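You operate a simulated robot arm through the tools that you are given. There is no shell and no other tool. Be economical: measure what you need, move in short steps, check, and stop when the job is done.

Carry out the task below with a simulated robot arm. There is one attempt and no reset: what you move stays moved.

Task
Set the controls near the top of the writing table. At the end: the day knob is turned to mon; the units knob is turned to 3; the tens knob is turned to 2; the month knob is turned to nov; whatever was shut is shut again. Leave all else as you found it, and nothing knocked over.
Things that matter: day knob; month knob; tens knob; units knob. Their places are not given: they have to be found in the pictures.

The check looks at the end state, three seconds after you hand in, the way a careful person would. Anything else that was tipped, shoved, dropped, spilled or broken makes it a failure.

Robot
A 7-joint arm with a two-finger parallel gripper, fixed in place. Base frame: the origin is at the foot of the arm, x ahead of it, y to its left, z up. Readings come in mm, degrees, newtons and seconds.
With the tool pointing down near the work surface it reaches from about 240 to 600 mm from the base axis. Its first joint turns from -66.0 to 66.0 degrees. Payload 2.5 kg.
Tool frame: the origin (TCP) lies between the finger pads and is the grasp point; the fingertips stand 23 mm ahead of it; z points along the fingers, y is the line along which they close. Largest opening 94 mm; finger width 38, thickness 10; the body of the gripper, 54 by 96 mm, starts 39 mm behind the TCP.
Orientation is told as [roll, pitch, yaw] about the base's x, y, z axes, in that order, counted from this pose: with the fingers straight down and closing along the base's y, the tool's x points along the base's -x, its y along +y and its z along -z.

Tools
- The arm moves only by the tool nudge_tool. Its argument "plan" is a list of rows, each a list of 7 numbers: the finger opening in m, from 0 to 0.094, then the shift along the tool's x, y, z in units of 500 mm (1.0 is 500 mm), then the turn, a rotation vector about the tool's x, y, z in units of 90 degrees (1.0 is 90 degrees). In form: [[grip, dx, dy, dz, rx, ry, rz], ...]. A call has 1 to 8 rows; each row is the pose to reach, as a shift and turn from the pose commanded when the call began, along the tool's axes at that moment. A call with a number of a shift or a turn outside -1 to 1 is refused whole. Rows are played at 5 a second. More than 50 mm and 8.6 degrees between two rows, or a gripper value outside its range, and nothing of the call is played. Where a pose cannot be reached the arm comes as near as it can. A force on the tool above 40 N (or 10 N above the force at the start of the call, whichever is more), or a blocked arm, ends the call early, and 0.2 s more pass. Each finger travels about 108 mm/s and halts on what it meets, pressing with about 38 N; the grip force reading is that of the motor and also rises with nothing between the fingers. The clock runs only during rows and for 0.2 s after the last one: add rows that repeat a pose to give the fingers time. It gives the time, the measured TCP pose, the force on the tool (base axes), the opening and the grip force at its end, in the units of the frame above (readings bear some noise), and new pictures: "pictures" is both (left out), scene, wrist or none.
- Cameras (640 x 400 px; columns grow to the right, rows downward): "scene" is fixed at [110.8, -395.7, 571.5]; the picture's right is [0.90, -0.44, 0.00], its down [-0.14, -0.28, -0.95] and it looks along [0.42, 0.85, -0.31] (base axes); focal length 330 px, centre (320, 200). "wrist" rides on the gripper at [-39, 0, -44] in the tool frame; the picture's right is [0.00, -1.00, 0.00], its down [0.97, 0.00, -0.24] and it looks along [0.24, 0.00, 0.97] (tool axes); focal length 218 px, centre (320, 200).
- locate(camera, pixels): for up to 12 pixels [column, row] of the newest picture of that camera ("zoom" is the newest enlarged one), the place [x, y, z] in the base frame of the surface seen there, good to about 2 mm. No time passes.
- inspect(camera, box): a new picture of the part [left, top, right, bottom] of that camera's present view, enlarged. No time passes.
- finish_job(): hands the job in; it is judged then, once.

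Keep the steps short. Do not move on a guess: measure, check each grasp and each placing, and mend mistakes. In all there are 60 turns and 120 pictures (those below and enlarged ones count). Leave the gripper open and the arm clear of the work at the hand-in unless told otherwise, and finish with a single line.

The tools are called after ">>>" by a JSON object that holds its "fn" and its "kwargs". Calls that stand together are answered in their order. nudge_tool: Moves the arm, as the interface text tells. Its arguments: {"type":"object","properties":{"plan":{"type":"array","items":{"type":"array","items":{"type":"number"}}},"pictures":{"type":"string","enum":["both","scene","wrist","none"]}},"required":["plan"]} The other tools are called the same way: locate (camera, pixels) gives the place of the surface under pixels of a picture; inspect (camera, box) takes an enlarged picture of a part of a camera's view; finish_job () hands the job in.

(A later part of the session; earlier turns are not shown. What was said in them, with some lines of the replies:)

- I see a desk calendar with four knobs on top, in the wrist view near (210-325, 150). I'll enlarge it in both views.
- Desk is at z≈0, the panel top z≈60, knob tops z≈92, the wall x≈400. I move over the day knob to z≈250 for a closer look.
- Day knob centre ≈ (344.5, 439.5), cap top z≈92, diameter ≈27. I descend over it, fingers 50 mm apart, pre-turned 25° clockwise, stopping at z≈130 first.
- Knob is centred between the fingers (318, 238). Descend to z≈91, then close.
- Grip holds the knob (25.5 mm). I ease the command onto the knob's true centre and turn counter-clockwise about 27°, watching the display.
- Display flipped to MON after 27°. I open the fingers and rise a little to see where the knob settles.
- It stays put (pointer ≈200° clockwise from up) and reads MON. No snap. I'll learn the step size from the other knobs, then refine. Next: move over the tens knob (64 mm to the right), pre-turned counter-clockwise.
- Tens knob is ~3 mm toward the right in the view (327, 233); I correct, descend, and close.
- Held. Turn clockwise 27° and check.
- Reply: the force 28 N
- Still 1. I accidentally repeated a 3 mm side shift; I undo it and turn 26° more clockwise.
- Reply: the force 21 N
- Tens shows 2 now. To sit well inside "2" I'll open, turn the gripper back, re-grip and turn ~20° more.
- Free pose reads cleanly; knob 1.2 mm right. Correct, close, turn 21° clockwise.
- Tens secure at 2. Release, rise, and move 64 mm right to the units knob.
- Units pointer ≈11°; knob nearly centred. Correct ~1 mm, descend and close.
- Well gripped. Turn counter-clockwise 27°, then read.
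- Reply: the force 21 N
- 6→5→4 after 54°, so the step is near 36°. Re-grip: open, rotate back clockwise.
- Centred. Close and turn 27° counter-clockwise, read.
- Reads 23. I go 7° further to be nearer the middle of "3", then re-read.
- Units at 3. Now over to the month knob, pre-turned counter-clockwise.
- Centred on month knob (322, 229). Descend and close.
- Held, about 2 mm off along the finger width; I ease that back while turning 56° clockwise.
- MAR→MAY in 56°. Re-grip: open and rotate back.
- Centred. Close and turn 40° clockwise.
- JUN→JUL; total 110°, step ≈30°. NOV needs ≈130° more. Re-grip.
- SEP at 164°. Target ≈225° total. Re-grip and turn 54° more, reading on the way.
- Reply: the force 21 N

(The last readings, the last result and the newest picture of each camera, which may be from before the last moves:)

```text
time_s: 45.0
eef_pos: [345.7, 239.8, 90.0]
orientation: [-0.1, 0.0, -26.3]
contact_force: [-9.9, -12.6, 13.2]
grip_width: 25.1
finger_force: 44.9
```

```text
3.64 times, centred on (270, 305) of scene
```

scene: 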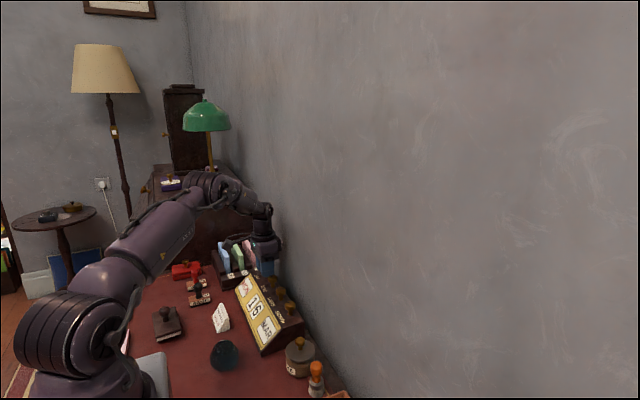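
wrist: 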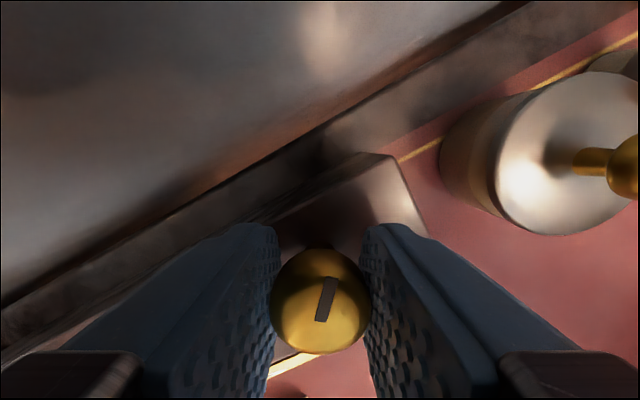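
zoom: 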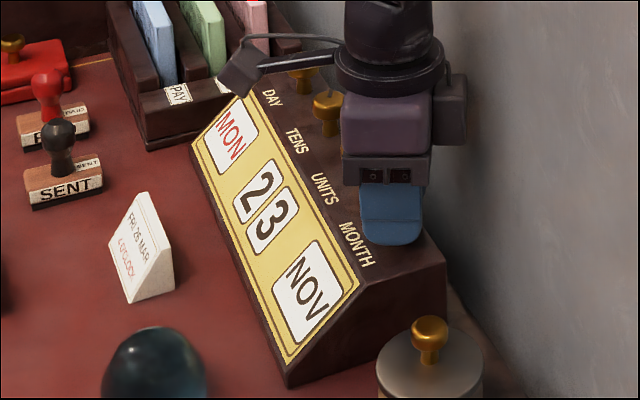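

NOV now. 7° more to sit inside its band, then release and rise.

>>> {"fn": "nudge_tool", "kwargs": {"plan": [[0.02, 0, 0, 0, 0, 0, 0.08], [0.02, 0, 0, 0, 0, 0, 0.08], [0.035, 0, 0, 0, 0, 0, 0.08], [0.05, 0, 0, 0, 0, 0, 0.08], [0.05, 0, 0, -0.05, 0, 0, 0.08], [0.05, 0, 0, -0.1, 0, 0, 0.08], [0.05, 0, 0, -0.14, 0, 0, 0.0], [0.05, 0, 0, -0.14, 0, 0, 0.0]], "pictures": "wrist"}}

>>> {"fn": "inspect", "kwargs": {"camera": "scene", "box": [220, 250, 320, 360]}}

```text
time_s: 46.8
eef_pos: [343.9, 240.0, 161.0]
orientation: [0.0, 0.0, -25.9]
contact_force: [0.5, 0.6, 0.1]
grip_width: 49.8
finger_force: 0.2
```

wrist: 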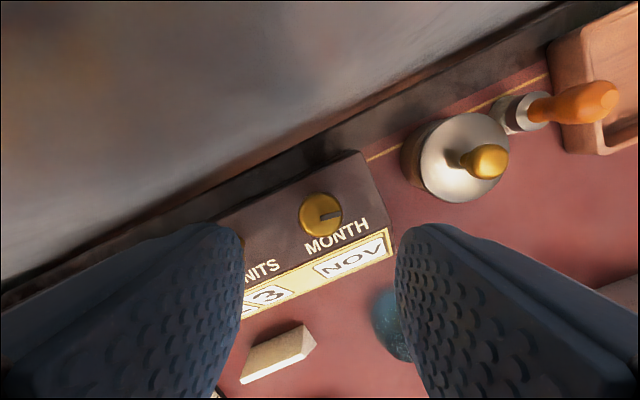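

```text
3.64 times, centred on (270, 305) of scene
```

zoom: 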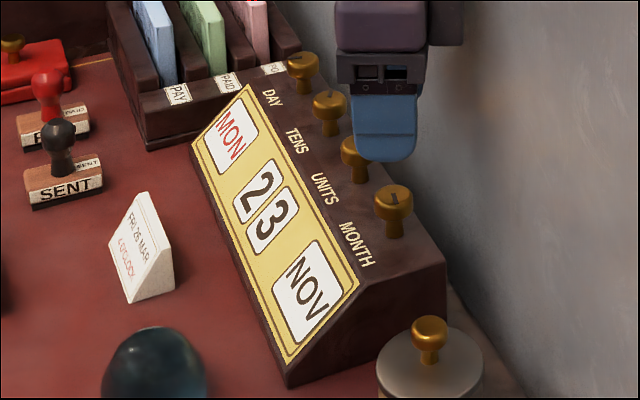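

NOV, 23, MON. Margins for the units and day look slim given the measured step sizes (units ~33°, day ~50°), so I'll add a small trim to both. First, over the units knob.

>>> {"fn": "nudge_tool", "kwargs": {"plan": [[0.05, 0.02, 0.04, 0, 0, 0, -0.08], [0.05, 0.04, 0.08, 0, 0, 0, -0.16], [0.05, 0.057, 0.12, 0, 0, 0, -0.2], [0.05, 0.057, 0.12, 0.04, 0, 0, -0.2], [0.05, 0.057, 0.12, 0.04, 0, 0, -0.2]], "pictures": "wrist"}}

>>> {"fn": "inspect", "kwargs": {"camera": "wrist", "box": [160, 100, 480, 300]}}

```text
time_s: 48.0
eef_pos: [345.2, 307.5, 140.4]
orientation: [0.0, 0.0, -8.1]
contact_force: [-0.2, -0.2, 0.5]
grip_width: 50.4
finger_force: 0.1
```

wrist: 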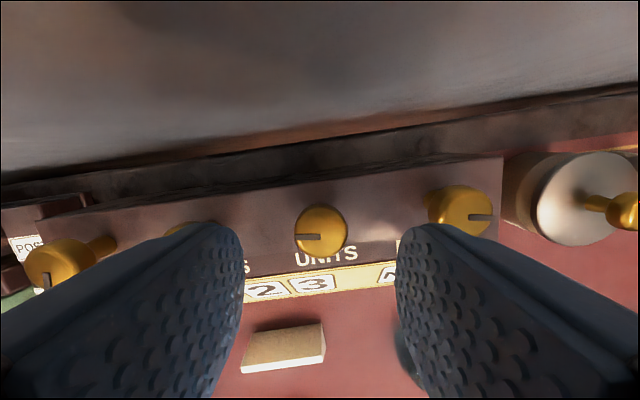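

```text
2.00 times, centred on (320, 200) of wrist
```

zoom: 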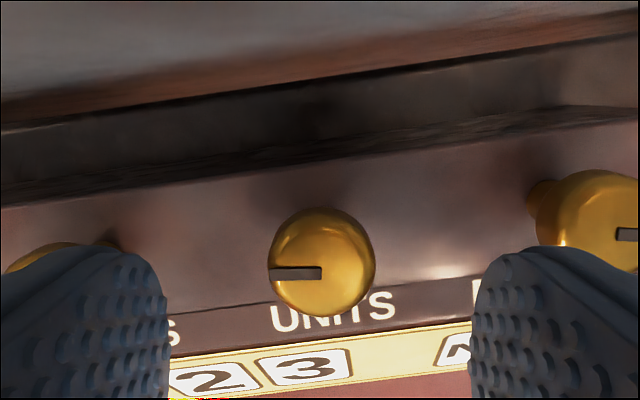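

Units pointer is at ≈276°. All readings now fit dials starting at 180° with steps day 46°, tens 60°, units 32°, month 28°: units (276) and month (≈100) are centred, tens is ~15° past centre, day ~18° short. Go to tens to measure.

>>> {"fn": "nudge_tool", "kwargs": {"plan": [[0.05, 0.007, 0.045, 0, 0, 0, 0], [0.05, 0.014, 0.09, 0, 0, 0, 0], [0.05, 0.0197, 0.13, 0, 0, 0, 0], [0.05, 0.0197, 0.13, 0, 0, 0, 0]], "pictures": "wrist"}}

>>> {"fn": "inspect", "kwargs": {"camera": "wrist", "box": [160, 100, 480, 300]}}

```text
time_s: 49.0
eef_pos: [345.6, 373.3, 140.9]
orientation: [0.0, 0.0, -8.2]
contact_force: [0.4, -0.3, -0.3]
grip_width: 50.0
finger_force: 0.0
```

wrist: 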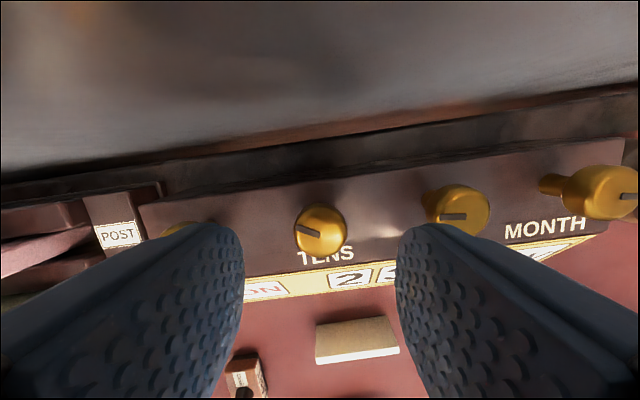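

```text
2.00 times, centred on (320, 200) of wrist
```

zoom: 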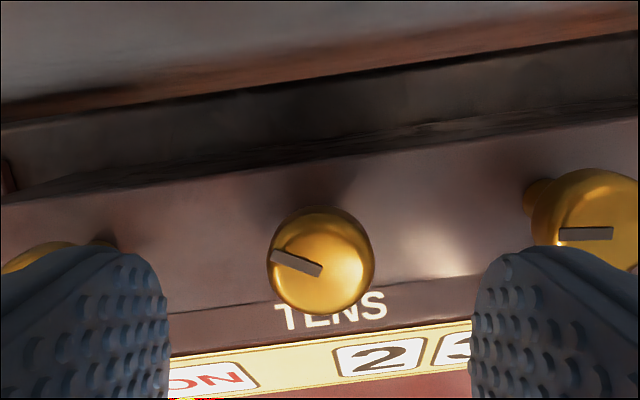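

Tens pointer is at 300°: centred. Now the day knob.

>>> {"fn": "nudge_tool", "kwargs": {"plan": [[0.05, 0.007, 0.045, 0, 0, 0, 0], [0.05, 0.014, 0.09, 0, 0, 0, 0], [0.05, 0.022, 0.134, 0, 0, 0, 0], [0.05, 0.022, 0.134, 0, 0, 0, 0]], "pictures": "wrist"}}

>>> {"fn": "inspect", "kwargs": {"camera": "wrist", "box": [160, 100, 480, 300]}}

```text
time_s: 50.0
eef_pos: [342.7, 440.8, 140.4]
orientation: [0.0, -0.1, -8.1]
contact_force: [1.1, -0.3, -0.6]
grip_width: 49.9
finger_force: 0.0
```

wrist: 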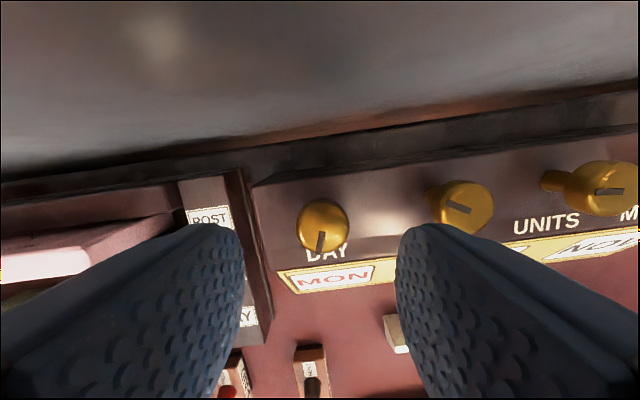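

```text
2.00 times, centred on (320, 200) of wrist
```

zoom: 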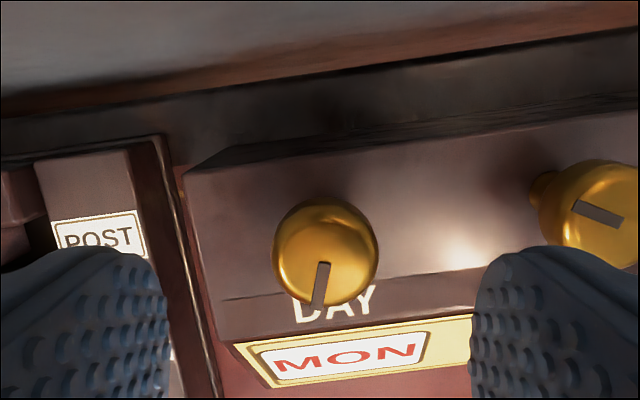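

Day pointer is at ≈198°, reading MON. I grip and turn 9° further counter-clockwise to test which side of the band it lies on.

>>> {"fn": "nudge_tool", "kwargs": {"plan": [[0.05, -0.002, -0.001, 0.05, 0, 0, 0], [0.05, -0.002, -0.001, 0.1, 0, 0, 0], [0.05, -0.002, -0.001, 0.1, 0, 0, 0], [0.035, -0.002, -0.001, 0.1, 0, 0, 0], [0.02, -0.002, -0.001, 0.1, 0, 0, 0], [0.02, -0.002, -0.001, 0.1, 0, 0, 0], [0.02, -0.002, -0.001, 0.1, 0, 0, -0.07], [0.02, -0.002, -0.001, 0.1, 0, 0, -0.11]], "pictures": "none"}}

>>> {"fn": "inspect", "kwargs": {"camera": "scene", "box": [220, 250, 320, 360]}}

```text
time_s: 51.8
eef_pos: [344.3, 439.8, 90.1]
orientation: [0.0, -0.1, 1.8]
contact_force: [2.0, -3.3, 1.1]
grip_width: 25.5
finger_force: 44.8
```

```text
3.64 times, centred on (270, 305) of scene
```

zoom: 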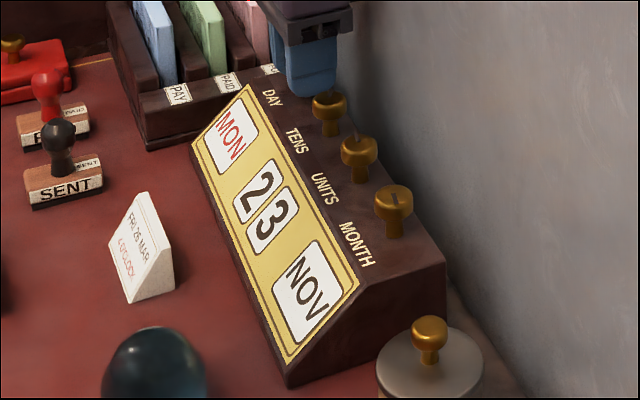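

Still MON at ≈188°. Another 6° toward the expected 180° centre.

>>> {"fn": "nudge_tool", "kwargs": {"plan": [[0.02, 0, 0, 0, 0, 0, -0.06], [0.02, 0, 0, 0, 0, 0, -0.06]], "pictures": "none"}}

>>> {"fn": "inspect", "kwargs": {"camera": "scene", "box": [220, 250, 320, 360]}}

```text
time_s: 52.4
eef_pos: [345.2, 439.6, 91.8]
orientation: [0.1, -0.1, 7.3]
contact_force: [5.6, 1.2, -1.0]
grip_width: 25.4
finger_force: 45.1
```

```text
3.64 times, centred on (270, 305) of scene
```

zoom: 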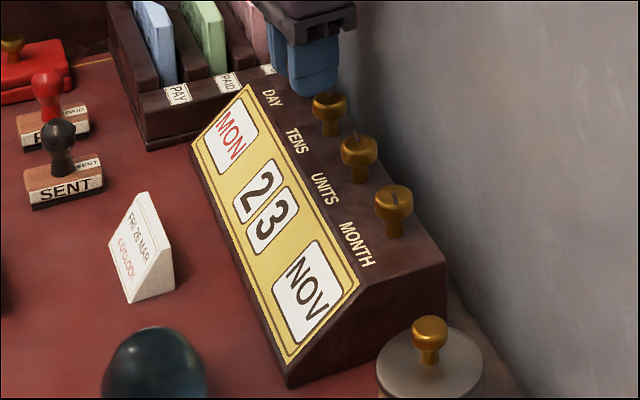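

MON holds. Release and rise, then check the knob.

>>> {"fn": "nudge_tool", "kwargs": {"plan": [[0.035, 0, 0, 0, 0, 0, 0], [0.05, 0, 0, 0, 0, 0, 0], [0.05, 0, 0, -0.05, 0, 0, 0], [0.05, 0, 0, -0.1, 0, 0, 0.08], [0.05, 0, 0, -0.18, 0, 0, 0.08], [0.05, 0, 0, -0.26, 0, 0, 0.08], [0.05, 0, 0, -0.34, 0, 0, 0.08], [0.094, 0, 0, -0.38, 0, 0, 0.08]]}}

>>> {"fn": "inspect", "kwargs": {"camera": "wrist", "box": [260, 140, 580, 340]}}

>>> {"fn": "inspect", "kwargs": {"camera": "scene", "box": [180, 220, 360, 400]}}

```text
time_s: 54.2
eef_pos: [346.0, 439.1, 281.6]
orientation: [0.0, 0.1, 0.0]
contact_force: [0.1, -1.3, 0.2]
grip_width: 94.1
finger_force: 0.1
```

scene: 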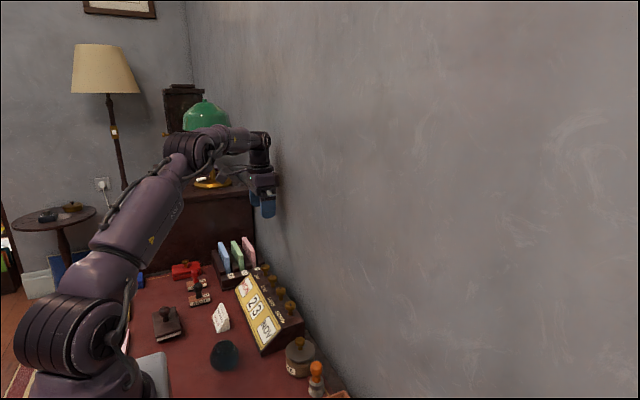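
wrist: 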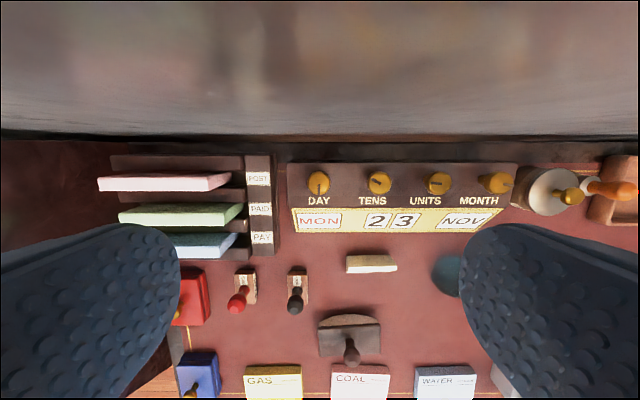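

```text
2.00 times, centred on (420, 240) of wrist
```

zoom: 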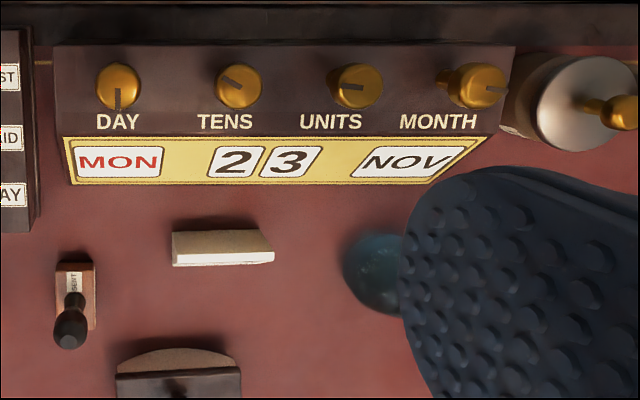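

```text
2.22 times, centred on (270, 310) of scene
```

zoom: 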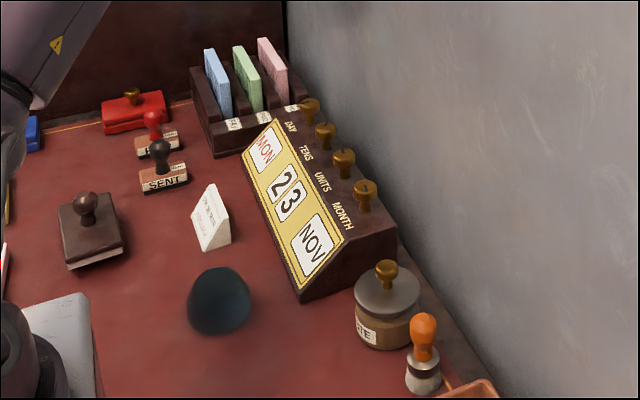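

The display reads MON 23 NOV, all pointers sit mid-band, nothing else has moved, and the gripper is open and clear. Handing in.

>>> {"fn": "finish_job", "kwargs": {}}

```text
The job is handed in.
```

The calendar reads MON 23 NOV: day, tens, units and month are all set, nothing else appears to have moved in the final pictures, and the gripper is open and clear of the work.
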